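You operate a simulated robot arm through the tools that you are given. There is no shell and no other tool. Be economical: measure what you need, move in short steps, check, and stop when the job is done.

You are at the controls of a simulated robot arm. One attempt, no reset.

## Task
Stir the streaky paint to an even green and paint the pontoon with it.
Fine: stir stick rinsed and back in the brush jar; wide brush, rinsed and racked in hole three.

The check looks at the end state, three seconds after you hand in, the way a careful person would. Anything else that was tipped, shoved, dropped, spilled or broken makes it a failure.

## Robot
A 7-joint arm with a two-finger parallel gripper, fixed in place. Base frame: the origin is at the foot of the arm, x ahead of it, y to its left, z up; the work surface is at about z = 0.76. Readings come in m, degrees, newtons and seconds.
With the tool pointing down near the work surface it reaches from about 0.3 to 0.74 m from the base axis. Its first joint turns from -115.0 to 115.0 degrees. Payload 3.91 kg.
The TCP is the grasp point between the finger pads, 0.03 m short of the fingertips. In the tool frame z runs along the fingers and y along their closing line. The gripper opens to 0.11 m. The fingers are 0.02 m wide and 0.01 m thick; the gripper's body (0.048 by 0.112 m) begins 0.055 m behind the TCP.
Orientation is that of the tool frame in the base frame, as a unit quaternion [w, x, y, z]. With the fingers straight down and closing along the base's y, the tool's x points along the base's -x, its y along +y and its z along -z.

## Interface
- The arm moves only by the tool move_arm. Its argument "moves" is a list of rows, each a list of 3 entries, a list of its own where there are three numbers: the finger opening in m, from 0 to 0.11, then the shift along the tool's x, y, z in m, then the turn, a rotation vector about the tool's x, y, z in degrees. In form: [[grip, [x, y, z], [wx, wy, wz]], ...]. A call has 1 to 12 rows; each row is the pose to reach, as a shift and turn from the pose commanded when the call began, along the tool's axes at that moment. Rows are played at 5 a second. More than 0.05 m and 8.6 degrees between two rows, or a gripper value outside its range, and nothing of the call is played. A pose out of reach is approached as far as the arm can. The call stops where the force on the tool passes 40 N (or 10 N more than at its start, if that is more) or the arm is blocked; 0.2 s more then pass. The fingers move at their own pace (about 0.108 m/s each) and stop on an object; they squeeze with about 36 N. The grip force told is the motor's: it shows also when the fingers shut on nothing. Time passes only in rows, and 0.2 s behind the last, so rows that repeat a pose let the fingers close. It gives the time, the measured TCP pose, the force on the tool (base axes), the opening and the grip force at its end, in the units of the frame above (readings bear some noise).
- Cameras (640 x 400 px; columns grow to the right, rows downward): "scene" is fixed at [0.0499, -0.5012, 1.6145]; the picture's right is [0.64, -0.77, 0.00], its down [-0.53, -0.44, -0.73] and it looks along [0.56, 0.47, -0.68] (base axes); focal length 322 px, centre (320, 200). "wrist" rides on the gripper at [-0.036, 0, -0.057] in the tool frame; the picture's right is [0.00, -1.00, 0.00], its down [0.97, 0.00, -0.24] and it looks along [0.24, 0.00, 0.97] (tool axes); focal length 218 px, centre (320, 200). There is no depth. A picture from a camera that has moved, and an enlarged one, comes with that camera's place and axes in the base frame and with its lens.
- grab_frame(camera): a new picture of that camera. No time passes.
- move_column(by): slides the trunk up (or, below 0, down) by that many m; the arm rides with it, the base frame stays. It gives what a move gives, with no picture.
- zoom(camera, box): a new picture of the part [left, top, right, bottom] of that camera's present view, enlarged. No time passes.
- finish_job(): hands the job in; it is judged then, once.

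Go step by step. Nothing tells you positions but the pictures and the camera data: compare them with the known pose of the tool, close in by small moves and look again before you grip or let go. The budget is 120 turns and 68 pictures, counting those below and the enlarged ones. Unless the task says otherwise, let go and move clear before handing in, and close with one line.

The tools are called after "Request:" as name(argument=value, ...) on one line, values as JSON. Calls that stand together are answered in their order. move_arm: Moves the arm, as the interface text tells. Its arguments: {"type":"object","properties":{"moves":{"type":"array","items":{"type":"array"}}},"required":["moves"]} The other tools are called the same way: move_column (by) slides the trunk up or down; grab_frame (camera) takes a picture; zoom (camera, box) takes an enlarged picture of a part of a camera's view; finish_job () hands the job in.

At the start:

```text
clock: 0.0
ee_pos: [0.475, -0.2632, 1.2011]
orientation: [0.0, 0.0, 1.0, -0.001]
force: [-0.8, 0.5, 0.0]
opening: 0.1102
grip_force: 0.1
trunk travel left (down, up): [-0.775, 0.215]
```

scene: 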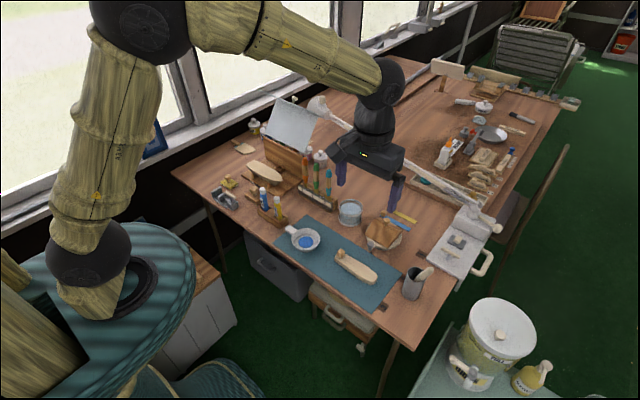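
wrist: 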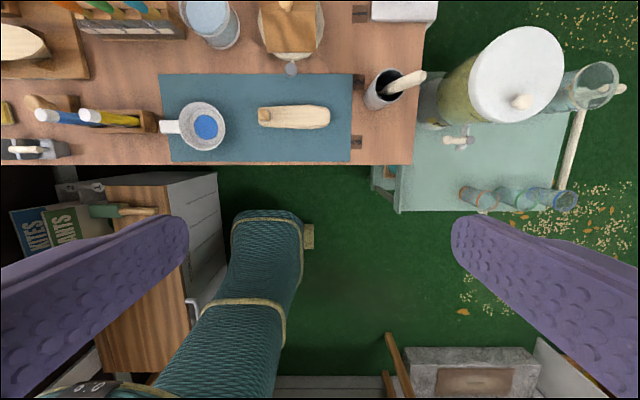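

I see a workbench with a blue mat, a cup of blue paint, a wooden piece on the mat, a jar with sticks, a water jar and a brush rack. I'll enlarge the views to identify each thing.

Request:
zoom(camera="scene", box=[260, 190, 450, 310])

Request:
zoom(camera="scene", box=[200, 90, 360, 230])

Request:
zoom(camera="wrist", box=[0, 0, 440, 170])

```text
3.33 times, centred on (355, 250) of scene
camera zoom: at [0.0499, -0.5012, 1.6145], right [0.64, -0.77, 0.0], down [-0.53, -0.44, -0.73], along [0.56, 0.47, -0.68], focal length 1072 px, centre (203, 33)
```

zoom: 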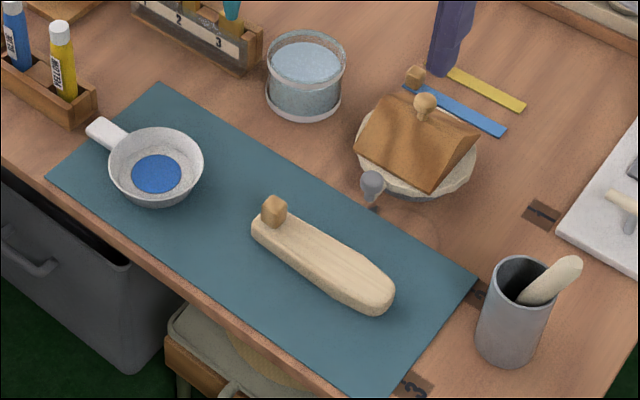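

```text
2.86 times, centred on (280, 160) of scene
camera zoom: at [0.0499, -0.5012, 1.6145], right [0.64, -0.77, 0.0], down [-0.53, -0.44, -0.73], along [0.56, 0.47, -0.68], focal length 918 px, centre (434, 314)
```

zoom: 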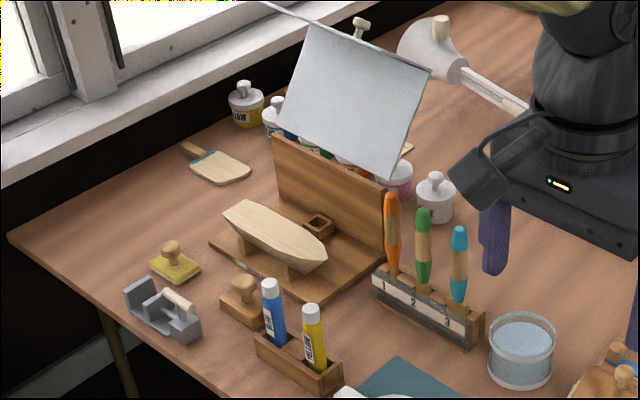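

```text
1.45 times, centred on (220, 85) of wrist
camera zoom: at [0.5117, -0.2631, 1.258], right [0.0, -1.0, 0.0], down [-0.97, 0.0, 0.24], along [-0.24, 0.0, -0.97], focal length 318 px, centre (466, 367)
```

zoom: 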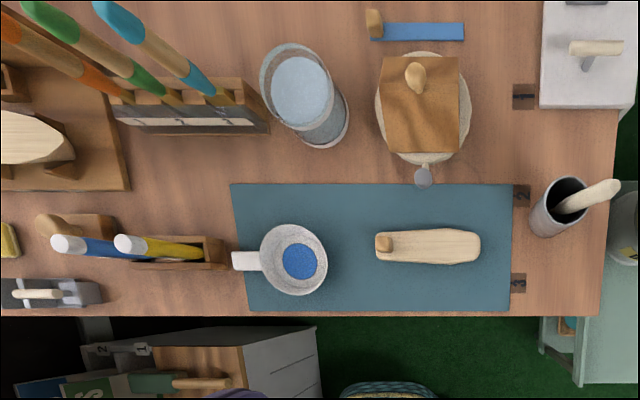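

Rack holes 1–3 hold orange, green and blue brushes, and the pan on the mat has blue in it. I'll move the wrist camera closer to work out the brushes, the paint and the pontoon.

Request:
move_arm(moves=[[0.11, [-0.04, 0, 0.02], [0, 0, 0]], [0.11, [-0.08, 0.03, 0.04], [0, 0, 0]], [0.11, [-0.12, 0.06, 0.06], [0, 0, 0]], [0.11, [-0.14, 0.09, 0.08], [0, 0, 0]]])

Request:
grab_frame(camera="wrist")

```text
refused: row 2 steps farther than a row can; nothing moved
```

```text
62 pictures are left
camera wrist: at [0.5117, -0.2631, 1.258], right [0.0, -1.0, 0.0], down [-0.97, 0.0, 0.24], along [-0.24, 0.0, -0.97], focal length 218 px, centre (320, 200)
```

wrist: 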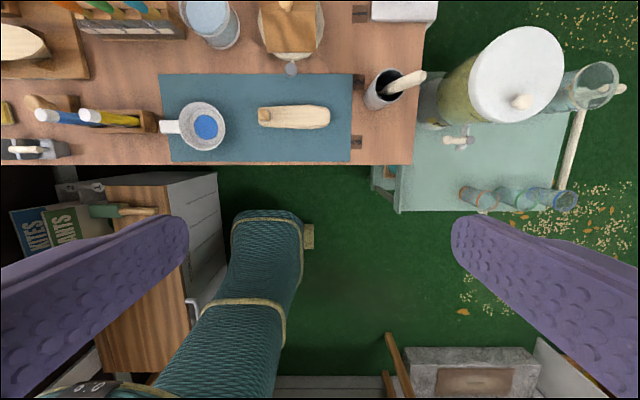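

The step was too long, so nothing moved. I'll take smaller steps to the same viewpoint.

Request:
move_arm(moves=[[0.11, [-0.03, 0.02, 0.02], [0, 0, 0]], [0.11, [-0.06, 0.04, 0.04], [0, 0, 0]], [0.11, [-0.09, 0.06, 0.06], [0, 0, 0]], [0.11, [-0.12, 0.08, 0.08], [0, 0, 0]], [0.11, [-0.15, 0.1, 0.09], [0, 0, 0]], [0.11, [-0.18, 0.12, 0.09], [0, 0, 0]]])

Request:
grab_frame(camera="wrist")

```text
clock: 1.4
ee_pos: [0.6559, -0.1426, 1.1082]
orientation: [-0.001, 0.0, 1.0, 0.0]
force: [0.3, 1.2, 0.0]
opening: 0.11
grip_force: 0.1
trunk travel left (down, up): [-0.775, 0.215]
```

```text
61 pictures are left
camera wrist: at [0.6909, -0.1434, 1.1656], right [0.0, -1.0, 0.0], down [-0.97, 0.0, 0.24], along [-0.24, 0.0, -0.97], focal length 218 px, centre (320, 200)
```

wrist: 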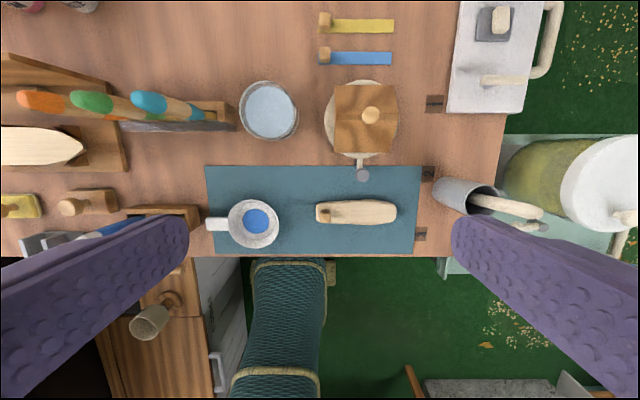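

The bowl with a wooden lid and the small knob or spoon beside it needs a closer look, and so does the rack.

Request:
zoom(camera="wrist", box=[300, 70, 550, 230])

Request:
zoom(camera="wrist", box=[0, 50, 300, 250])

Request:
zoom(camera="scene", box=[290, 130, 420, 260])

```text
2.50 times, centred on (425, 150) of wrist
camera zoom: at [0.6909, -0.1434, 1.1656], right [0.0, -1.0, 0.0], down [-0.97, 0.0, 0.24], along [-0.24, 0.0, -0.97], focal length 546 px, centre (58, 325)
```

zoom: 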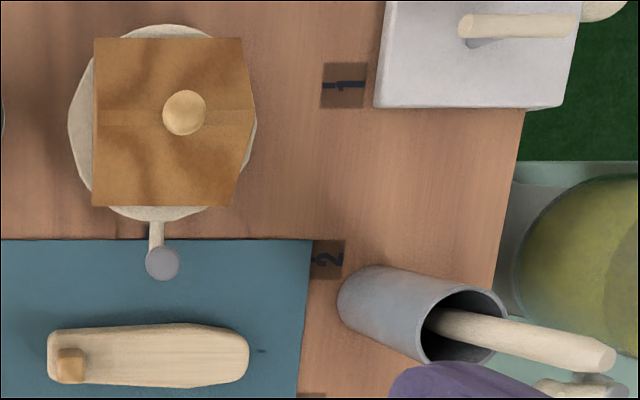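

```text
2.00 times, centred on (150, 150) of wrist
camera zoom: at [0.6909, -0.1434, 1.1656], right [0.0, -1.0, 0.0], down [-0.97, 0.0, 0.24], along [-0.24, 0.0, -0.97], focal length 436 px, centre (660, 300)
```

zoom: 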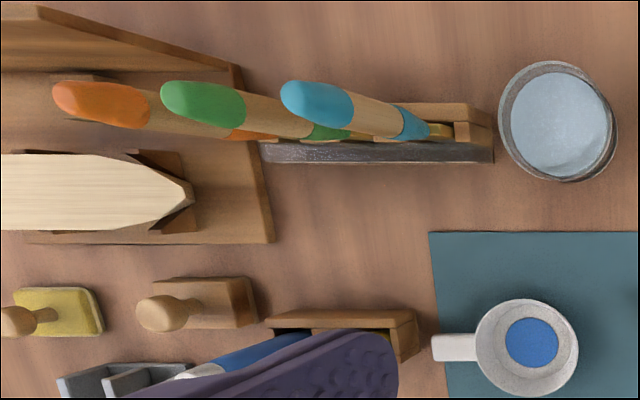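

```text
3.08 times, centred on (355, 195) of scene
camera zoom: at [0.0499, -0.5012, 1.6145], right [0.64, -0.77, 0.0], down [-0.53, -0.44, -0.73], along [0.56, 0.47, -0.68], focal length 989 px, centre (212, 215)
```

zoom: 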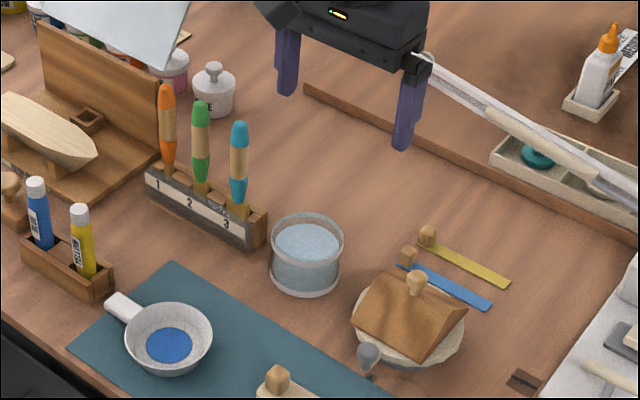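

I need to check the paint itself for streaks, and the big tub on the side table.

Request:
zoom(camera="scene", box=[275, 215, 335, 260])

Request:
zoom(camera="scene", box=[400, 190, 580, 400])

Request:
zoom(camera="scene", box=[410, 80, 550, 200])

```text
8.89 times, centred on (305, 238) of scene
camera zoom: at [0.0499, -0.5012, 1.6145], right [0.64, -0.77, 0.0], down [-0.53, -0.44, -0.73], along [0.56, 0.47, -0.68], focal length 2858 px, centre (453, -133)
```

zoom: 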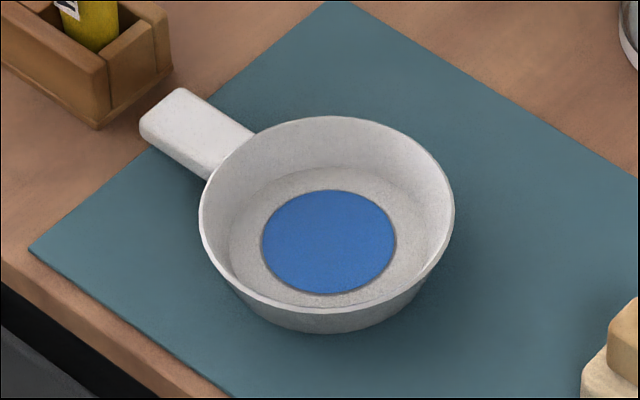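

```text
1.90 times, centred on (490, 295) of scene
camera zoom: at [0.0499, -0.5012, 1.6145], right [0.64, -0.77, 0.0], down [-0.53, -0.44, -0.73], along [0.56, 0.47, -0.68], focal length 612 px, centre (-4, 19)
```

zoom: 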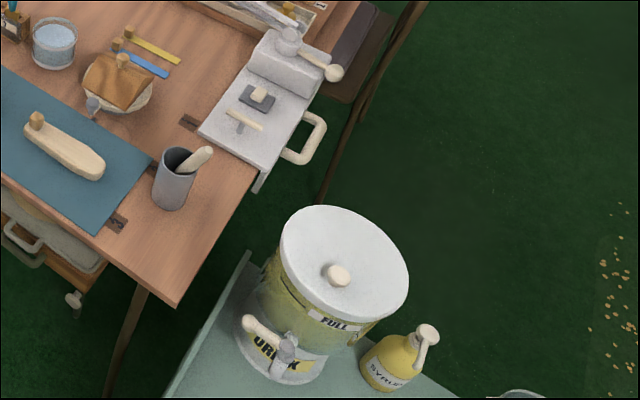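

```text
3.33 times, centred on (480, 140) of scene
camera zoom: at [0.0499, -0.5012, 1.6145], right [0.64, -0.77, 0.0], down [-0.53, -0.44, -0.73], along [0.56, 0.47, -0.68], focal length 1072 px, centre (-213, 400)
```

zoom: 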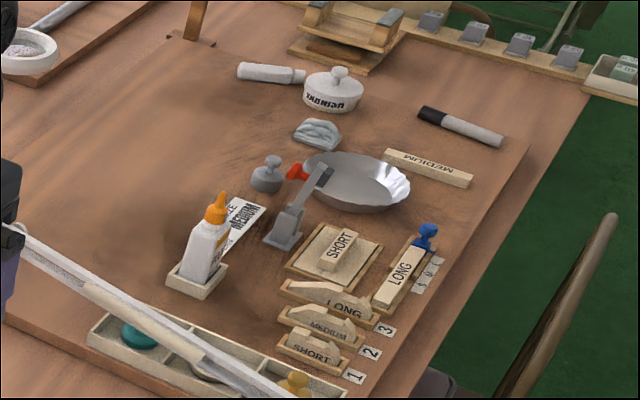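

The pan holds a plain blue disc. The wooden lid on the bowl may be hiding the streaky paint, so I'll look at that bowl obliquely.

Request:
move_arm(moves=[[0.11, [0.03, -0.01, 0.0], [0, -7.5, 0]], [0.11, [0.06, -0.02, 0.01], [0, -15, 0]], [0.11, [0.09, -0.03, 0.02], [0, -22.5, 0]], [0.11, [0.12, -0.04, 0.03], [0, -30, 0]], [0.11, [0.15, -0.05, 0.04], [0, -37.5, 0]], [0.11, [0.18, -0.06, 0.05], [0, -45, 0]], [0.11, [0.2, -0.07, 0.06], [0, -52.5, 0]], [0.11, [0.22, -0.07, 0.07], [0, -60, 0]]])

Request:
grab_frame(camera="wrist")

```text
clock: 3.2
ee_pos: [0.4336, -0.2139, 1.0396]
orientation: [0.501, 0.001, 0.865, 0.0]
force: [0.3, 0.4, -0.3]
opening: 0.1099
grip_force: 0.0
trunk travel left (down, up): [-0.775, 0.215]
```

```text
54 pictures are left
camera wrist: at [0.4021, -0.2143, 1.1005], right [0.0, -1.0, 0.0], down [-0.69, 0.0, -0.72], along [0.72, 0.0, -0.69], focal length 218 px, centre (320, 200)
```

wrist: 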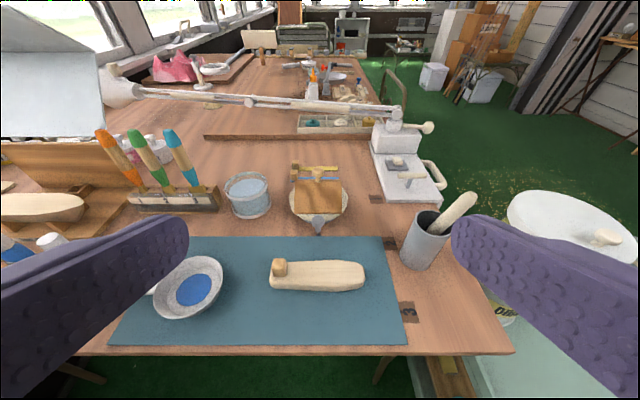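

Request:
zoom(camera="wrist", box=[270, 150, 370, 240])

Request:
zoom(camera="wrist", box=[90, 120, 280, 230])

```text
4.44 times, centred on (320, 195) of wrist
camera zoom: at [0.4021, -0.2143, 1.1005], right [0.0, -1.0, 0.0], down [-0.69, 0.0, -0.72], along [0.72, 0.0, -0.69], focal length 970 px, centre (320, 222)
```

zoom: 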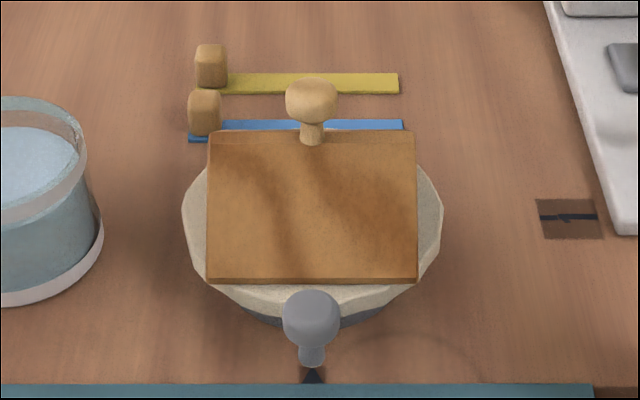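

```text
3.37 times, centred on (185, 175) of wrist
camera zoom: at [0.4021, -0.2143, 1.1005], right [0.0, -1.0, 0.0], down [-0.69, 0.0, -0.72], along [0.72, 0.0, -0.69], focal length 735 px, centre (775, 284)
```

zoom: 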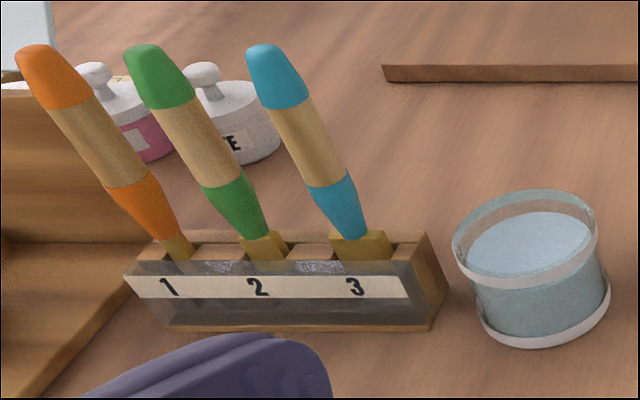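

The lidded bowl is a turntable with a roof on it, so it belongs to another job. The paint is therefore the pan, the stir stick is the one in the grey jar (top about (.609,-.411,.908)), and the blue brush in hole 3 is the widest. I'll look closer at the stick.

Request:
zoom(camera="wrist", box=[385, 170, 495, 290])

Request:
zoom(camera="wrist", box=[130, 230, 400, 350])

```text
3.33 times, centred on (440, 230) of wrist
camera zoom: at [0.4021, -0.2143, 1.1005], right [0.0, -1.0, 0.0], down [-0.69, 0.0, -0.72], along [0.72, 0.0, -0.69], focal length 728 px, centre (-80, 100)
```

zoom: 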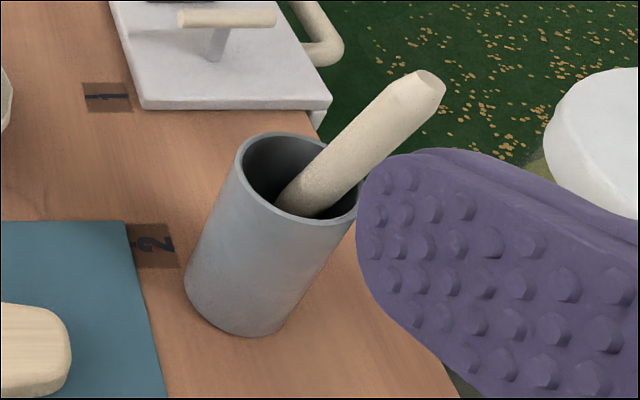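

```text
2.37 times, centred on (265, 290) of wrist
camera zoom: at [0.4021, -0.2143, 1.1005], right [0.0, -1.0, 0.0], down [-0.69, 0.0, -0.72], along [0.72, 0.0, -0.69], focal length 517 px, centre (450, -13)
```

zoom: 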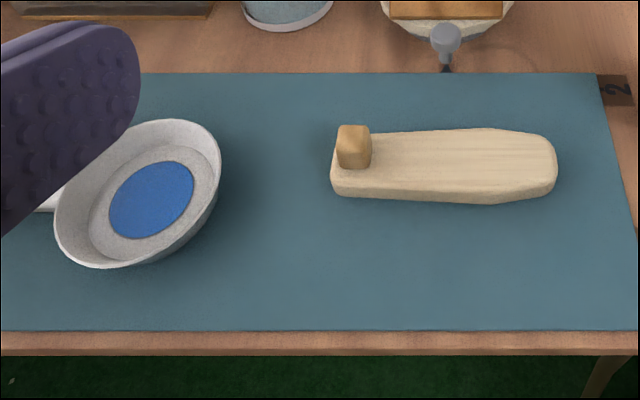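

The stick is a rod about 2 cm thick, leaning about 19° towards -y. I'll straighten the tool, then turn it 90° so the fingers close along x.

Request:
move_arm(moves=[[0.11, [0, 0, 0], [0, 8, 0]], [0.11, [0, 0, 0], [0, 16, 0]], [0.11, [0, 0, 0], [0, 24, 0]], [0.11, [0, 0, 0], [0, 32, 0]], [0.11, [0, 0, 0], [0, 40, 0]], [0.11, [0, 0, 0], [0, 48, 0]], [0.11, [0, 0, 0], [0, 56, 0]], [0.11, [0, 0, 0], [0, 60, 0]]])

Request:
move_arm(moves=[[0.11, [-0.015, -0.015, 0], [0, 0, 8.5]], [0.11, [-0.03, -0.03, 0], [0, 0, 17]], [0.11, [-0.045, -0.045, 0], [0, 0, 25.5]], [0.11, [-0.06, -0.06, 0], [0, 0, 34]], [0.11, [-0.075, -0.075, 0], [0, 0, 42.5]], [0.11, [-0.09, -0.09, 0], [0, 0, 51]], [0.11, [-0.105, -0.105, 0], [0, 0, 59.5]], [0.11, [-0.12, -0.12, 0], [0, 0, 68]], [0.11, [-0.135, -0.135, 0], [0, 0, 76.5]], [0.11, [-0.15, -0.16, 0], [0, 0, 83]], [0.11, [-0.175, -0.19, 0], [0, 0, 90]]])

Request:
move_arm(moves=[[0.11, [-0.01, 0, 0], [0, 6, 0]], [0.11, [-0.02, 0, 0.0], [0, 12, 0]], [0.11, [-0.025, 0, 0.02], [0, 19, 0]]])

Request:
grab_frame(camera="wrist")

```text
clock: 5.0
ee_pos: [0.4358, -0.2123, 1.0411]
orientation: [-0.001, 0.0, 1.0, 0.0]
force: [0.1, -0.3, 0.5]
opening: 0.1097
grip_force: 0.0
trunk travel left (down, up): [-0.775, 0.215]
```

```text
clock: 7.4
ee_pos: [0.612, -0.4048, 1.0393]
orientation: [-0.002, 0.707, 0.707, 0.0]
force: [-0.7, 0.2, 0.8]
opening: 0.1099
grip_force: 0.0
trunk travel left (down, up): [-0.775, 0.215]
```

```text
clock: 8.2
ee_pos: [0.5839, -0.4052, 1.0181]
orientation: [-0.119, 0.698, 0.697, 0.117]
force: [0.3, -0.2, -0.6]
opening: 0.1101
grip_force: 0.1
out of reach, approached as far as the arm can: row 2, 3
trunk travel left (down, up): [-0.775, 0.215]
```

```text
49 pictures are left
camera wrist: at [0.5842, -0.4584, 1.0615], right [-1.0, 0.0, 0.0], down [0.0, 0.84, 0.55], along [0.0, 0.55, -0.84], focal length 218 px, centre (320, 200)
```

wrist: 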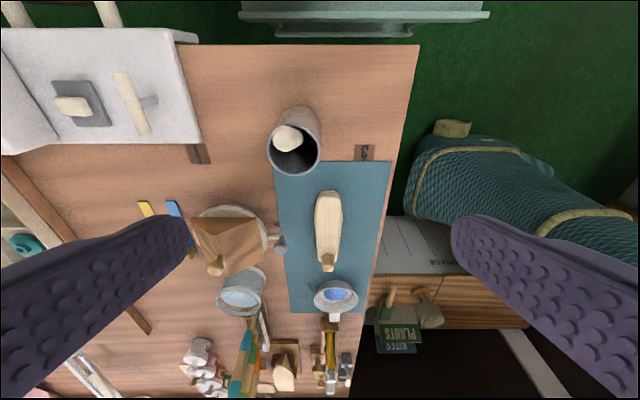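

Tilting there is beyond reach. I'll go back to a vertical tool and grip the leaning stick across x, which still leaves it free to lean in the grip.

Request:
move_arm(moves=[[0.11, [0, 0, 0], [0, -6, 0]], [0.11, [0.0, 0, 0.0], [0, -12, 0]], [0.11, [0.0, 0, 0], [0, -19, 0]]])

```text
clock: 9.0
ee_pos: [0.5835, -0.4039, 1.0214]
orientation: [0.001, 0.707, 0.707, 0.0]
force: [0.7, -0.5, -0.1]
opening: 0.1099
grip_force: 0.1
trunk travel left (down, up): [-0.775, 0.215]
```

Now I'll move over the stick at (.607,-.404) and descend part way.

Request:
move_arm(moves=[[0.11, [0, 0.024, 0.0], [0, 0, 0]], [0.11, [0.0, 0.024, 0.04], [0, 0, 0]], [0.11, [0.0, 0.024, 0.075], [0, 0, 0]]])

Request:
grab_frame(camera="wrist")

```text
clock: 9.8
ee_pos: [0.6111, -0.4041, 0.944]
orientation: [0.0, 0.707, 0.707, 0.0]
force: [-0.6, -0.1, -0.9]
opening: 0.1101
grip_force: 0.1
trunk travel left (down, up): [-0.775, 0.215]
```

```text
48 pictures are left
camera wrist: at [0.6101, -0.4411, 1.0014], right [-1.0, 0.0, 0.0], down [0.0, 0.97, 0.24], along [0.0, 0.24, -0.97], focal length 218 px, centre (320, 200)
```

wrist: 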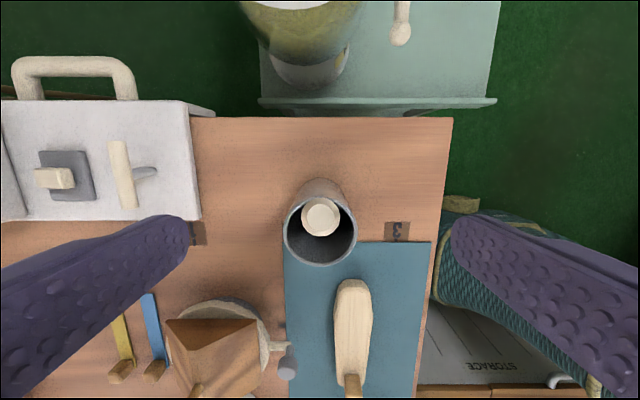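

The stick is centred between the fingers, with the jar centre at about (.609,-.378) and its rim at z .842. I'll descend to z≈.886 and close.

Request:
move_arm(moves=[[0.11, [-0.001, -0.001, 0.03], [0, 0, 0]], [0.11, [-0.001, -0.001, 0.058], [0, 0, 0]], [0.06, [-0.001, -0.001, 0.058], [0, 0, 0]], [0.0, [-0.001, -0.001, 0.058], [0, 0, 0]], [0.0, [-0.001, -0.001, 0.058], [0, 0, 0]], [0.0, [-0.001, -0.001, 0.058], [0, 0, 0]], [0.0, [-0.001, -0.001, 0.058], [0, 0, 0]]])

Request:
grab_frame(camera="wrist")

```text
clock: 11.4
ee_pos: [0.6099, -0.4047, 0.8845]
orientation: [0.0, 0.707, 0.707, 0.0]
force: [0.3, -0.4, -0.1]
opening: 0.017
grip_force: 36.3
trunk travel left (down, up): [-0.775, 0.215]
```

```text
47 pictures are left
camera wrist: at [0.6095, -0.44, 0.9438], right [-1.0, 0.0, 0.0], down [0.0, 0.97, 0.24], along [0.0, 0.24, -0.97], focal length 218 px, centre (320, 200)
```

wrist: 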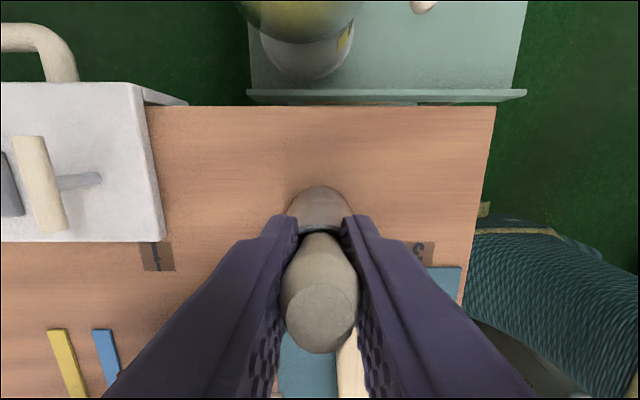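

Gripped firmly (17 mm). I'll lift straight up, well clear of the jar.

Request:
move_arm(moves=[[0, [0, 0, -0.02], [0, 0, 0]], [0, [0, 0, -0.05], [0, 0, 0]], [0, [0, 0, -0.09], [0, 0, 0]], [0, [0, 0, -0.13], [0, 0, 0]], [0, [0, 0, -0.16], [0, 0, 0]]])

Request:
zoom(camera="scene", box=[340, 180, 480, 310])

```text
clock: 12.6
ee_pos: [0.6045, -0.406, 1.0484]
orientation: [0.0, 0.707, 0.707, 0.0]
force: [0.4, 0.3, -0.6]
opening: 0.0172
grip_force: 35.7
trunk travel left (down, up): [-0.775, 0.215]
```

```text
3.08 times, centred on (410, 245) of scene
camera zoom: at [0.0499, -0.5012, 1.6145], right [0.64, -0.77, 0.0], down [-0.53, -0.44, -0.73], along [0.56, 0.47, -0.68], focal length 989 px, centre (43, 62)
```

zoom: 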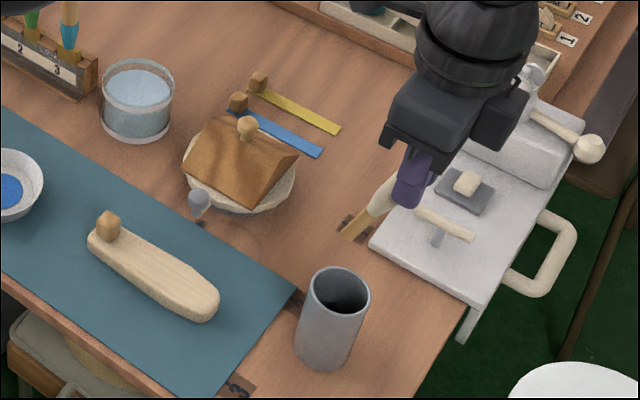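

The jar stayed put, and the stick has a flat golden end. I'll carry it towards the pan and tilt the tool back about 18° so the stick hangs vertical.

Request:
move_arm(moves=[[0, [0.04, -0.01, 0], [0, 0, 0]], [0, [0.085, -0.015, 0], [0, -3, 0]], [0, [0.13, -0.02, 0], [0, -6, 0]], [0, [0.175, -0.025, 0], [0, -9, 0]], [0, [0.22, -0.03, 0], [0, -12, 0]], [0, [0.265, -0.035, 0], [0, -15, 0]], [0, [0.31, -0.045, 0], [0, -18, 0]], [0, [0.35, -0.055, 0], [0, -18, 0]], [0, [0.385, -0.055, 0], [0, -18, 0]]])

Request:
zoom(camera="scene", box=[250, 150, 370, 270])

Request:
grab_frame(camera="wrist")

```text
clock: 14.6
ee_pos: [0.5508, -0.0167, 1.0446]
orientation: [0.111, 0.699, 0.698, -0.112]
force: [0.2, 0.1, 0.9]
opening: 0.017
grip_force: 36.0
trunk travel left (down, up): [-0.775, 0.215]
```

```text
3.33 times, centred on (310, 210) of scene
camera zoom: at [0.0499, -0.5012, 1.6145], right [0.64, -0.77, 0.0], down [-0.53, -0.44, -0.73], along [0.56, 0.47, -0.68], focal length 1072 px, centre (353, 167)
```

zoom: 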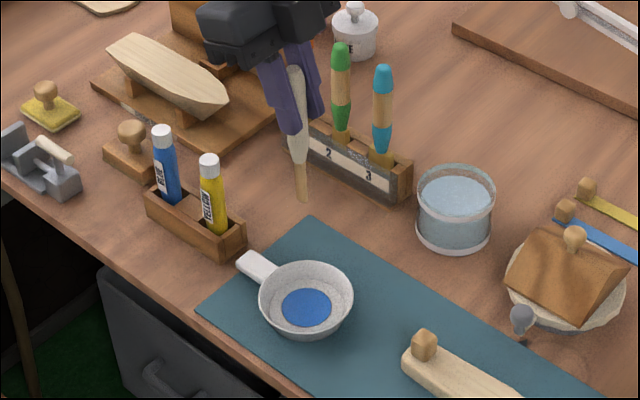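

```text
44 pictures are left
camera wrist: at [0.5516, -0.0341, 1.1099], right [-1.0, 0.0, 0.0], down [0.0, 1.0, -0.07], along [0.0, -0.07, -1.0], focal length 218 px, centre (320, 200)
```

wrist: 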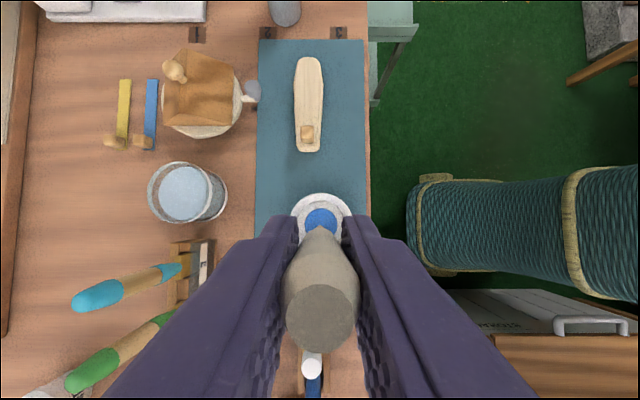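

The stick is vertical, with its tip at about (.55,-.022,.928). The paint centre is about (.551,-.019) at z≈.766, so I'll descend 0.14 m straight down and look.

Request:
move_arm(moves=[[0, [0.0124, 0, 0.038], [0, 0, 0]], [0, [0.0257, 0, 0.075], [0, 0, 0]], [0, [0.0371, 0, 0.114], [0, 0, 0]], [0, [0.0449, 0, 0.1322], [0, 0, 0]]])

Request:
zoom(camera="scene", box=[275, 200, 335, 260])

```text
clock: 15.6
ee_pos: [0.5528, -0.0157, 0.9041]
orientation: [0.11, 0.698, 0.699, -0.111]
force: [-0.8, 0.2, -0.7]
opening: 0.0174
grip_force: 36.1
trunk travel left (down, up): [-0.775, 0.215]
```

```text
6.67 times, centred on (305, 230) of scene
camera zoom: at [0.0499, -0.5012, 1.6145], right [0.64, -0.77, 0.0], down [-0.53, -0.44, -0.73], along [0.56, 0.47, -0.68], focal length 2143 px, centre (420, 0)
```

zoom: 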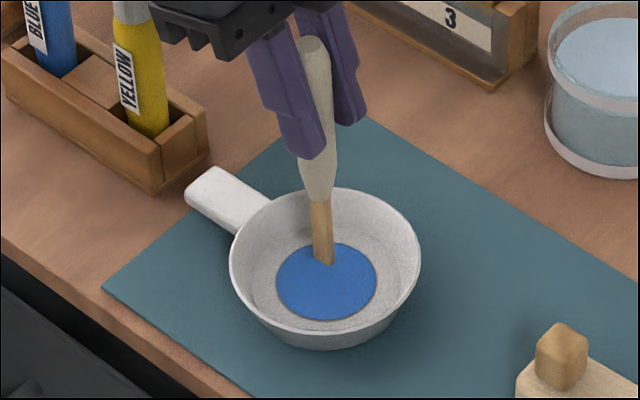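

The tip is centred over the paint, about 17 mm above it. I'll lower to just above the pan floor.

Request:
move_arm(moves=[[0, [0.0025, 0, 0.0076], [0, 0, 0]], [0, [0.004, 0, 0.0124], [0, 0, 0]], [0, [0.0048, 0, 0.0148], [0, 0, 0]]])

Request:
zoom(camera="scene", box=[275, 200, 335, 260])

```text
clock: 16.4
ee_pos: [0.552, -0.0151, 0.8929]
orientation: [0.112, 0.699, 0.698, -0.11]
force: [-0.8, 2.8, 9.4]
opening: 0.017
grip_force: 36.2
trunk travel left (down, up): [-0.775, 0.215]
```

```text
6.67 times, centred on (305, 230) of scene
camera zoom: at [0.0499, -0.5012, 1.6145], right [0.64, -0.77, 0.0], down [-0.53, -0.44, -0.73], along [0.56, 0.47, -0.68], focal length 2143 px, centre (420, 0)
```

zoom: 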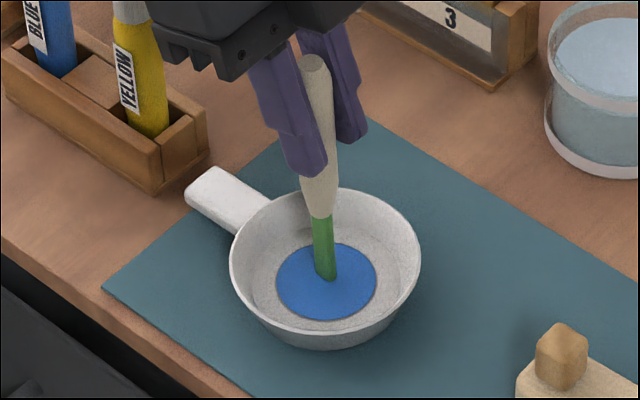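

The stick turned green as it touched the paint, so this is the right pan; it's just resting on the floor (9 N). I'll raise it a few mm and stir in circles of 13 mm radius.

Request:
move_arm(moves=[[0, [-0.0022, 0, -0.0067], [0, 0, 0]], [0, [-0.0022, 0.013, -0.0067], [0, 0, 0]], [0, [0.0065, 0.0092, -0.0095], [0, 0, 0]], [0, [0.0102, 0, -0.0107], [0, 0, 0]], [0, [0.0065, -0.0092, -0.0095], [0, 0, 0]], [0, [-0.0022, -0.013, -0.0067], [0, 0, 0]], [0, [-0.0109, -0.0092, -0.0039], [0, 0, 0]], [0, [-0.0146, 0, -0.0027], [0, 0, 0]], [0, [-0.0109, 0.0092, -0.0039], [0, 0, 0]], [0, [-0.0022, 0.013, -0.0067], [0, 0, 0]], [0, [0.0065, 0.0092, -0.0095], [0, 0, 0]], [0, [-0.0022, 0, -0.0067], [0, 0, 0]]])

Request:
zoom(camera="scene", box=[275, 200, 335, 260])

```text
clock: 19.0
ee_pos: [0.5515, -0.0189, 0.8988]
orientation: [0.111, 0.698, 0.699, -0.11]
force: [-0.5, 0.3, -0.7]
opening: 0.0169
grip_force: 35.6
trunk travel left (down, up): [-0.775, 0.215]
```

```text
6.67 times, centred on (305, 230) of scene
camera zoom: at [0.0499, -0.5012, 1.6145], right [0.64, -0.77, 0.0], down [-0.53, -0.44, -0.73], along [0.56, 0.47, -0.68], focal length 2143 px, centre (420, 0)
```

zoom: 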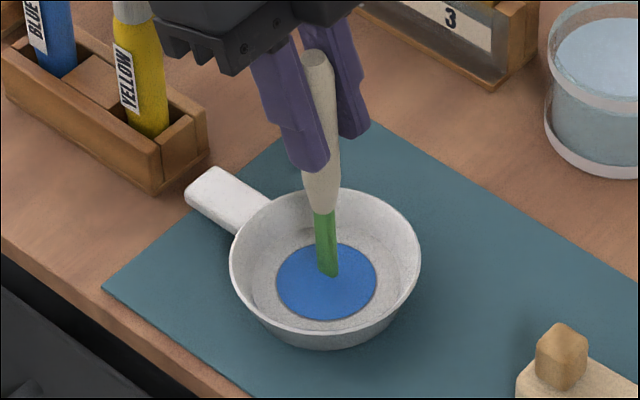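

No change in the paint yet: the tip is riding slightly high. I'll go 3 mm lower and stir further.

Request:
move_arm(moves=[[0, [0.0009, 0.0, 0.0029], [0, 0, 0]], [0, [0.0009, 0.015, 0.0029], [0, 0, 0]], [0, [0.011, 0.0106, -0.0004], [0, 0, 0]], [0, [0.0152, 0, -0.0017], [0, 0, 0]], [0, [0.011, -0.0106, -0.0004], [0, 0, 0]], [0, [0.0009, -0.015, 0.0029], [0, 0, 0]], [0, [-0.0092, -0.0106, 0.0062], [0, 0, 0]], [0, [-0.0134, 0, 0.0075], [0, 0, 0]], [0, [-0.0092, 0.0106, 0.0062], [0, 0, 0]], [0, [0.0009, 0.015, 0.0029], [0, 0, 0]], [0, [0.011, 0.0106, -0.0004], [0, 0, 0]], [0, [0.0152, 0, -0.0017], [0, 0, 0]]])

Request:
move_arm(moves=[[0, [-0.0042, -0.0106, 0.0013], [0, 0, 0]], [0, [-0.0143, -0.015, 0.0046], [0, 0, 0]], [0, [-0.0244, -0.0106, 0.0079], [0, 0, 0]], [0, [-0.0286, 0, 0.0092], [0, 0, 0]], [0, [-0.0244, 0.0106, 0.0079], [0, 0, 0]], [0, [-0.0143, 0.015, 0.0046], [0, 0, 0]], [0, [-0.0042, 0.0106, 0.0013], [0, 0, 0]], [0, [0, 0, 0], [0, 0, 0]], [0, [-0.0042, -0.0106, 0.0013], [0, 0, 0]], [0, [-0.0143, -0.015, 0.0046], [0, 0, 0]], [0, [-0.0244, -0.0106, 0.0079], [0, 0, 0]], [0, [-0.0286, 0, 0.0092], [0, 0, 0]]])

Request:
zoom(camera="scene", box=[275, 200, 335, 260])

```text
clock: 21.6
ee_pos: [0.5508, -0.0016, 0.8967]
orientation: [0.11, 0.699, 0.698, -0.111]
force: [-0.8, -0.6, -0.4]
opening: 0.0172
grip_force: 35.9
trunk travel left (down, up): [-0.775, 0.215]
```

```text
clock: 24.2
ee_pos: [0.5509, -0.032, 0.8949]
orientation: [0.11, 0.698, 0.698, -0.111]
force: [0.2, 0.7, -0.6]
opening: 0.017
grip_force: 36.1
trunk travel left (down, up): [-0.775, 0.215]
```

```text
6.67 times, centred on (305, 230) of scene
camera zoom: at [0.0499, -0.5012, 1.6145], right [0.64, -0.77, 0.0], down [-0.53, -0.44, -0.73], along [0.56, 0.47, -0.68], focal length 2143 px, centre (420, 0)
```

zoom: 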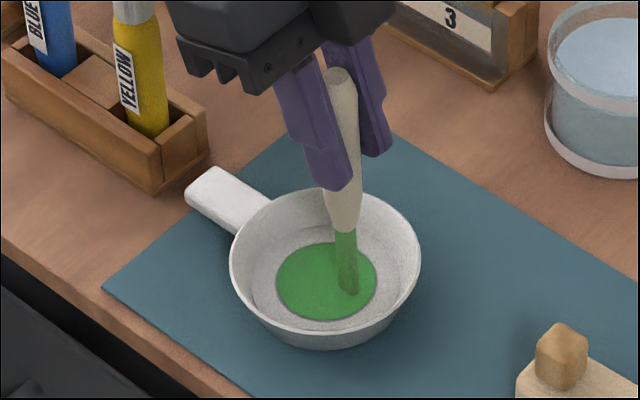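

The paint is now an even green. I'll lift the stick and take it to the water jar at about (.74,-.067, rim z≈.82), leaning it 20° forward for reach.

Request:
move_arm(moves=[[0, [0.0, 0, -0.0], [0, 0, 0]], [0, [-0.0077, 0, -0.0238], [0, 0, 0]], [0, [-0.02, 0, -0.062], [0, 0, 0]], [0, [-0.0325, 0, -0.1], [0, 0, 0]], [0, [-0.0464, 0, -0.1427], [0, 0, 0]], [0, [-0.0464, 0, -0.1427], [0, 0, 0]]])

Request:
move_arm(moves=[[0, [-0.0083, 0.036, 0.0027], [-4.75, 0, 1.55]], [0, [-0.0166, 0.073, 0.0054], [-9.5, 0, 3.1]], [0, [-0.025, 0.11, 0.0081], [-14.25, 0, 4.65]], [0, [-0.0333, 0.146, 0.0108], [-19, 0, 6.2]]])

Request:
zoom(camera="scene", box=[275, 150, 395, 260])

Request:
grab_frame(camera="wrist")

```text
clock: 25.6
ee_pos: [0.5508, -0.0314, 1.0476]
orientation: [0.11, 0.698, 0.698, -0.111]
force: [-0.2, -0.4, 0.8]
opening: 0.017
grip_force: 35.9
trunk travel left (down, up): [-0.775, 0.215]
```

```text
clock: 26.6
ee_pos: [0.6991, -0.0671, 1.045]
orientation: [0.229, 0.707, 0.669, 0.013]
force: [0.4, 0.1, 0.1]
opening: 0.017
grip_force: 35.6
trunk travel left (down, up): [-0.775, 0.215]
```

```text
3.64 times, centred on (335, 205) of scene
camera zoom: at [0.0499, -0.5012, 1.6145], right [0.64, -0.77, 0.0], down [-0.53, -0.44, -0.73], along [0.56, 0.47, -0.68], focal length 1169 px, centre (266, 182)
```

zoom: 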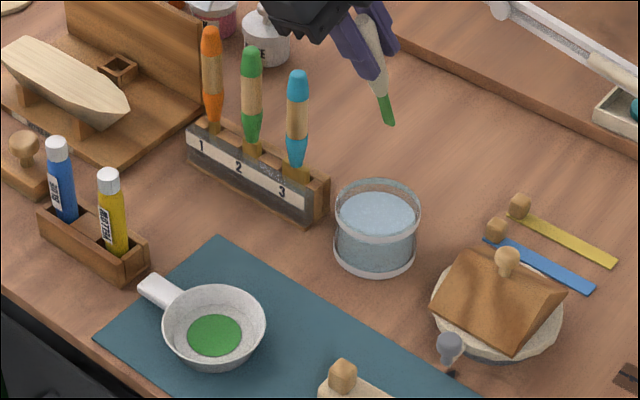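

```text
38 pictures are left
camera wrist: at [0.6756, -0.0842, 1.1067], right [-0.94, 0.0, -0.34], down [0.03, 1.0, -0.07], along [0.34, -0.07, -0.94], focal length 218 px, centre (320, 200)
```

wrist: 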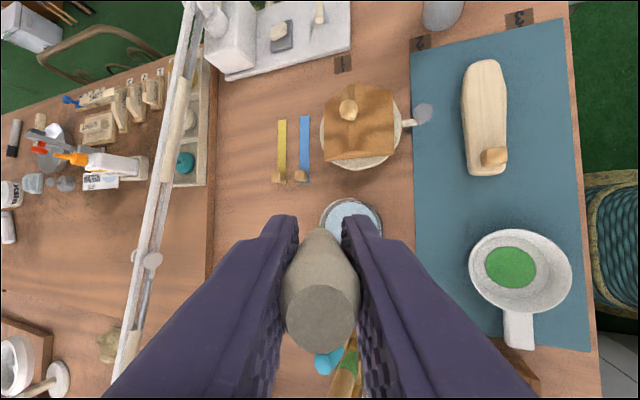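

The tip is over the water jar at (.74,-.068,.935). I'll descend about 0.15 m into the water.

Request:
move_arm(moves=[[0, [0.0115, -0.0136, 0.0358], [0, 0, 0]], [0, [0.023, -0.0273, 0.0716], [0, 0, 0]], [0, [0.0346, -0.0409, 0.1074], [0, 0, 0]], [0, [0.0432, -0.0511, 0.1342], [0, 0, 0]]])

Request:
zoom(camera="scene", box=[310, 160, 390, 230])

```text
clock: 27.6
ee_pos: [0.6988, -0.0673, 0.8976]
orientation: [0.23, 0.707, 0.668, 0.012]
force: [-1.3, 0.4, 0.1]
opening: 0.0171
grip_force: 36.5
trunk travel left (down, up): [-0.775, 0.215]
```

```text
5.71 times, centred on (350, 195) of scene
camera zoom: at [0.0499, -0.5012, 1.6145], right [0.64, -0.77, 0.0], down [-0.53, -0.44, -0.73], along [0.56, 0.47, -0.68], focal length 1837 px, centre (149, 229)
```

zoom: 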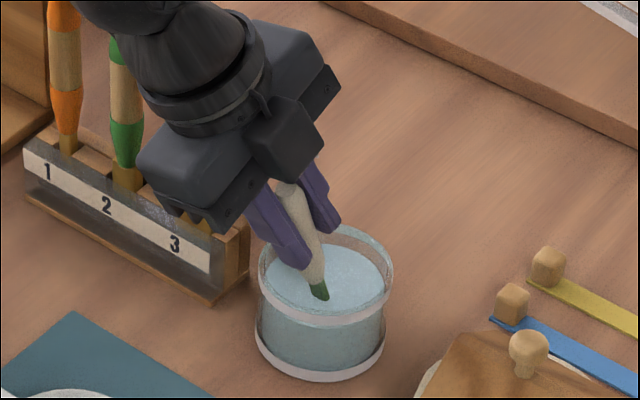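

Part of the green end is still just above the water, so I'll go 8 mm deeper and swirl gently.

Request:
move_arm(moves=[[0, [0.0014, -0.0017, 0.0045], [0, 0, 0]], [0, [0.0023, -0.0027, 0.0072], [0, 0, 0]], [0, [0.0033, 0.0067, 0.0105], [0, 0, 0]], [0, [0.0118, -0.0027, 0.0041], [0, 0, 0]], [0, [0.0013, -0.0121, 0.0039], [0, 0, 0]], [0, [-0.0072, -0.0027, 0.0103], [0, 0, 0]], [0, [0.0033, 0.0067, 0.0105], [0, 0, 0]], [0, [0.0118, -0.0027, 0.0041], [0, 0, 0]], [0, [0.0013, -0.0121, 0.0039], [0, 0, 0]], [0, [-0.0072, -0.0027, 0.0103], [0, 0, 0]], [0, [0.0023, -0.0027, 0.0072], [0, 0, 0]]])

Request:
move_arm(moves=[[0, [-0.0115, 0.0136, -0.0358], [0, 0, 0]], [0, [-0.023, 0.0273, -0.0716], [0, 0, 0]], [0, [-0.0346, 0.0409, -0.1074], [0, 0, 0]], [0, [-0.0455, 0.0538, -0.1414], [0, 0, 0]]])

Request:
zoom(camera="scene", box=[310, 150, 390, 230])

```text
clock: 30.0
ee_pos: [0.6983, -0.0657, 0.8891]
orientation: [0.23, 0.707, 0.669, 0.013]
force: [-0.5, 0.3, -0.2]
opening: 0.0171
grip_force: 36.4
trunk travel left (down, up): [-0.775, 0.215]
```

```text
clock: 31.0
ee_pos: [0.697, -0.0681, 1.0459]
orientation: [0.231, 0.706, 0.669, 0.012]
force: [0.3, -0.5, 0.2]
opening: 0.0169
grip_force: 35.7
trunk travel left (down, up): [-0.775, 0.215]
```

```text
5.00 times, centred on (350, 190) of scene
camera zoom: at [0.0499, -0.5012, 1.6145], right [0.64, -0.77, 0.0], down [-0.53, -0.44, -0.73], along [0.56, 0.47, -0.68], focal length 1608 px, centre (170, 250)
```

zoom: 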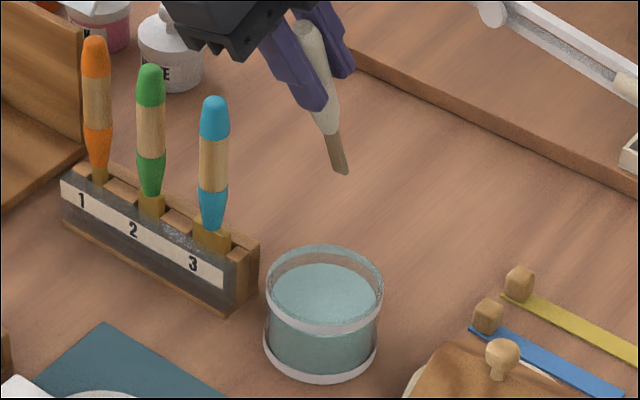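

The stick came out clean and the brushes and jar are undisturbed. I'll carry it back over the grey jar, returning the tool to vertical as it was when I gripped it.

Request:
move_arm(moves=[[0, [-0.0023, -0.0207, -0.0072], [4.75, 0, -1.52]], [0, [-0.0046, -0.0414, -0.0143], [9.5, 0, -3.05]], [0, [-0.0069, -0.062, -0.0215], [14.25, 0, -4.58]], [0, [-0.0092, -0.0827, -0.0286], [19, 0, -6.1]]])

Request:
move_arm(moves=[[0, [-0.0356, 0, 0.0116], [0, 2, 0]], [0, [-0.0712, 0, 0.0231], [0, 4, 0]], [0, [-0.1068, 0, 0.0347], [0, 6, 0]], [0, [-0.1424, 0, 0.0462], [0, 8, 0]], [0, [-0.178, 0, 0.0578], [0, 10, 0]], [0, [-0.2136, 0, 0.0693], [0, 12, 0]], [0, [-0.2492, 0, 0.0809], [0, 14, 0]], [0, [-0.2848, 0, 0.0924], [0, 16, 0]], [0, [-0.3205, 0, 0.104], [0, 18, 0]], [0, [-0.3205, 0, 0.104], [0, 18, 0]]])

Request:
grab_frame(camera="wrist")

Request:
zoom(camera="scene", box=[360, 180, 480, 310])

```text
clock: 32.0
ee_pos: [0.6084, -0.0678, 1.0452]
orientation: [0.111, 0.699, 0.697, -0.111]
force: [0.0, 0.2, 0.0]
opening: 0.0169
grip_force: 36.2
trunk travel left (down, up): [-0.775, 0.215]
```

```text
clock: 34.2
ee_pos: [0.6081, -0.4005, 1.0471]
orientation: [0.001, 0.708, 0.707, 0.001]
force: [0.3, -0.3, -0.5]
opening: 0.017
grip_force: 35.9
trunk travel left (down, up): [-0.775, 0.215]
```

```text
35 pictures are left
camera wrist: at [0.608, -0.4364, 1.1048], right [-1.0, 0.0, 0.0], down [0.0, 0.97, 0.24], along [0.0, 0.24, -0.97], focal length 218 px, centre (320, 200)
```

wrist: 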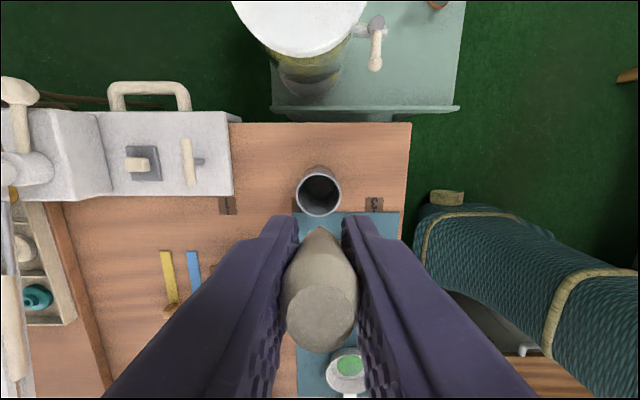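

```text
3.08 times, centred on (420, 245) of scene
camera zoom: at [0.0499, -0.5012, 1.6145], right [0.64, -0.77, 0.0], down [-0.53, -0.44, -0.73], along [0.56, 0.47, -0.68], focal length 989 px, centre (12, 62)
```

zoom: 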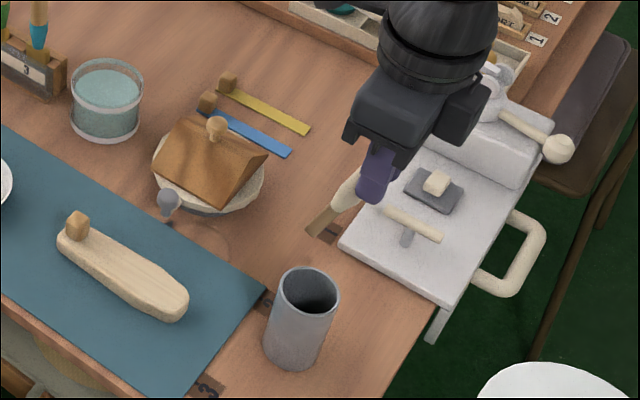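

Aligned with the jar (centre .609,-.379). I'll retrace the lifting path downwards.

Request:
move_arm(moves=[[0, [-0.0045, 0.002, 0.04], [0, 0, 0]], [0, [-0.0045, 0.002, 0.075], [0, 0, 0]], [0, [-0.0045, 0.002, 0.105], [0, 0, 0]], [0, [-0.0045, 0.002, 0.135], [0, 0, 0]], [0, [-0.0045, 0.002, 0.15], [0, 0, 0]], [0, [-0.0045, 0.002, 0.157], [0, 0, 0]]])

Request:
zoom(camera="scene", box=[360, 200, 480, 310])

```text
clock: 35.6
ee_pos: [0.613, -0.4077, 0.8912]
orientation: [0.0, 0.708, 0.707, 0.001]
force: [-0.2, 0.2, 0.4]
opening: 0.0169
grip_force: 36.9
trunk travel left (down, up): [-0.775, 0.215]
```

```text
3.64 times, centred on (420, 255) of scene
camera zoom: at [0.0499, -0.5012, 1.6145], right [0.64, -0.77, 0.0], down [-0.53, -0.44, -0.73], along [0.56, 0.47, -0.68], focal length 1169 px, centre (-44, 0)
```

zoom: 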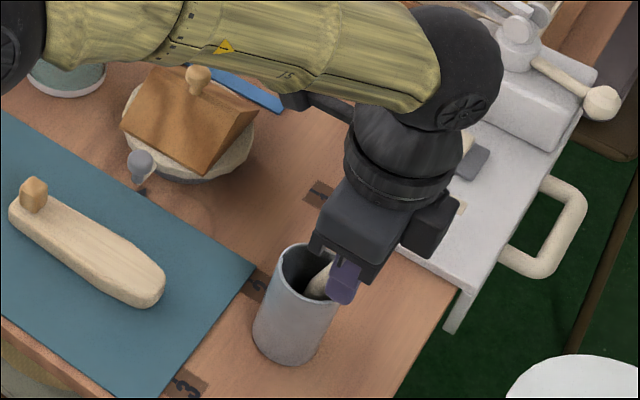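

The stick is inside the jar with no contact force. I'll go 4 mm lower, open and lift away.

Request:
move_arm(moves=[[0, [0.001, -0.002, 0.004], [0, 0, 0]], [0.03, [0.001, -0.002, 0.004], [0, 0, 0]], [0.06, [0.001, -0.002, 0.004], [0, 0, 0]], [0.06, [0.001, -0.002, 0.004], [0, 0, 0]], [0.06, [0.001, -0.002, -0.02], [0, 0, 0]], [0.06, [0.001, -0.002, -0.06], [0, 0, 0]], [0.06, [0.001, -0.002, -0.1], [0, 0, 0]], [0.06, [0.001, -0.002, -0.14], [0, 0, 0]]])

Request:
grab_frame(camera="wrist")

```text
clock: 37.4
ee_pos: [0.6089, -0.4102, 1.031]
orientation: [0.0, 0.708, 0.706, 0.001]
force: [-0.2, -0.1, 0.0]
opening: 0.0601
grip_force: 0.2
trunk travel left (down, up): [-0.775, 0.215]
```

```text
32 pictures are left
camera wrist: at [0.6087, -0.4459, 1.0891], right [-1.0, 0.0, 0.0], down [0.0, 0.97, 0.24], along [0.0, 0.24, -0.97], focal length 218 px, centre (320, 200)
```

wrist: 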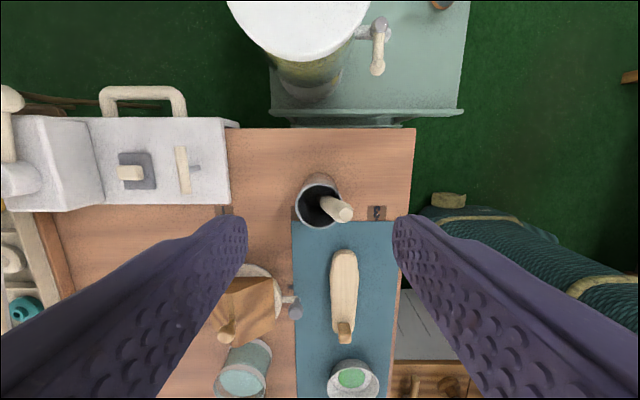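

The stick is back in the brush jar. Next I'll move towards brush 3 (blue, top about (.739,.05,.91), leaning to +y) with the tool tilted to match its lean.

Request:
move_arm(moves=[[0.08, [0.036, 0.005, 0], [0, 0, 0]], [0.08, [0.072, 0.01, 0], [0, 0, 0]], [0.08, [0.108, 0.015, 0], [0, 0, 0]], [0.08, [0.144, 0.02, 0], [0, 0, 0]], [0.08, [0.18, 0.025, 0], [0, 0, 0]], [0.08, [0.216, 0.035, 0], [0, -3, 0]], [0.08, [0.252, 0.05, 0], [0, -6, 0]], [0.08, [0.288, 0.065, 0], [0, -9, 0]], [0.08, [0.324, 0.08, 0], [0, -12, 0]], [0.08, [0.36, 0.095, 0], [0, -15, 0]], [0.08, [0.4, 0.11, 0], [0, -17, 0]], [0.08, [0.42, 0.12, 0], [0, -17, 0]]])

Request:
grab_frame(camera="wrist")

Request:
zoom(camera="scene", box=[280, 130, 380, 230])

```text
clock: 40.0
ee_pos: [0.7323, 0.0127, 1.0289]
orientation: [0.105, 0.7, 0.699, -0.104]
force: [0.3, -0.1, -0.6]
opening: 0.08
grip_force: 0.0
trunk travel left (down, up): [-0.775, 0.215]
```

```text
31 pictures are left
camera wrist: at [0.7316, -0.005, 1.0945], right [-1.0, 0.0, 0.0], down [0.0, 1.0, -0.05], along [0.0, -0.05, -1.0], focal length 218 px, centre (320, 200)
```

wrist: 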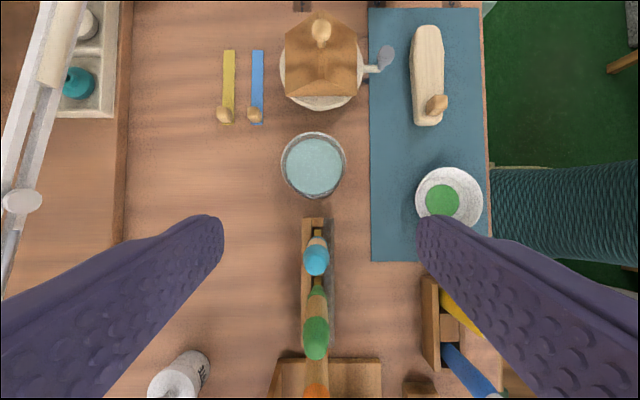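

```text
4.00 times, centred on (330, 180) of scene
camera zoom: at [0.0499, -0.5012, 1.6145], right [0.64, -0.77, 0.0], down [-0.53, -0.44, -0.73], along [0.56, 0.47, -0.68], focal length 1286 px, centre (280, 280)
```

zoom: 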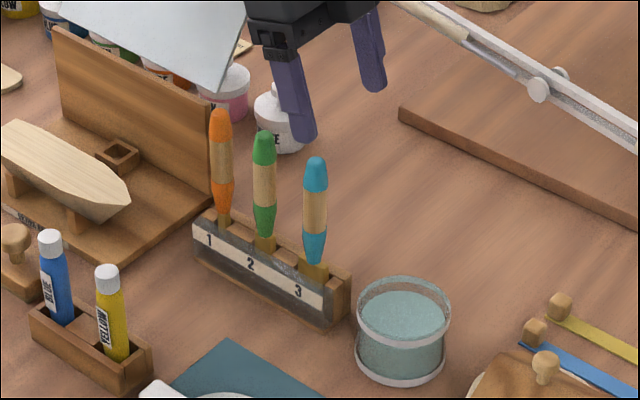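

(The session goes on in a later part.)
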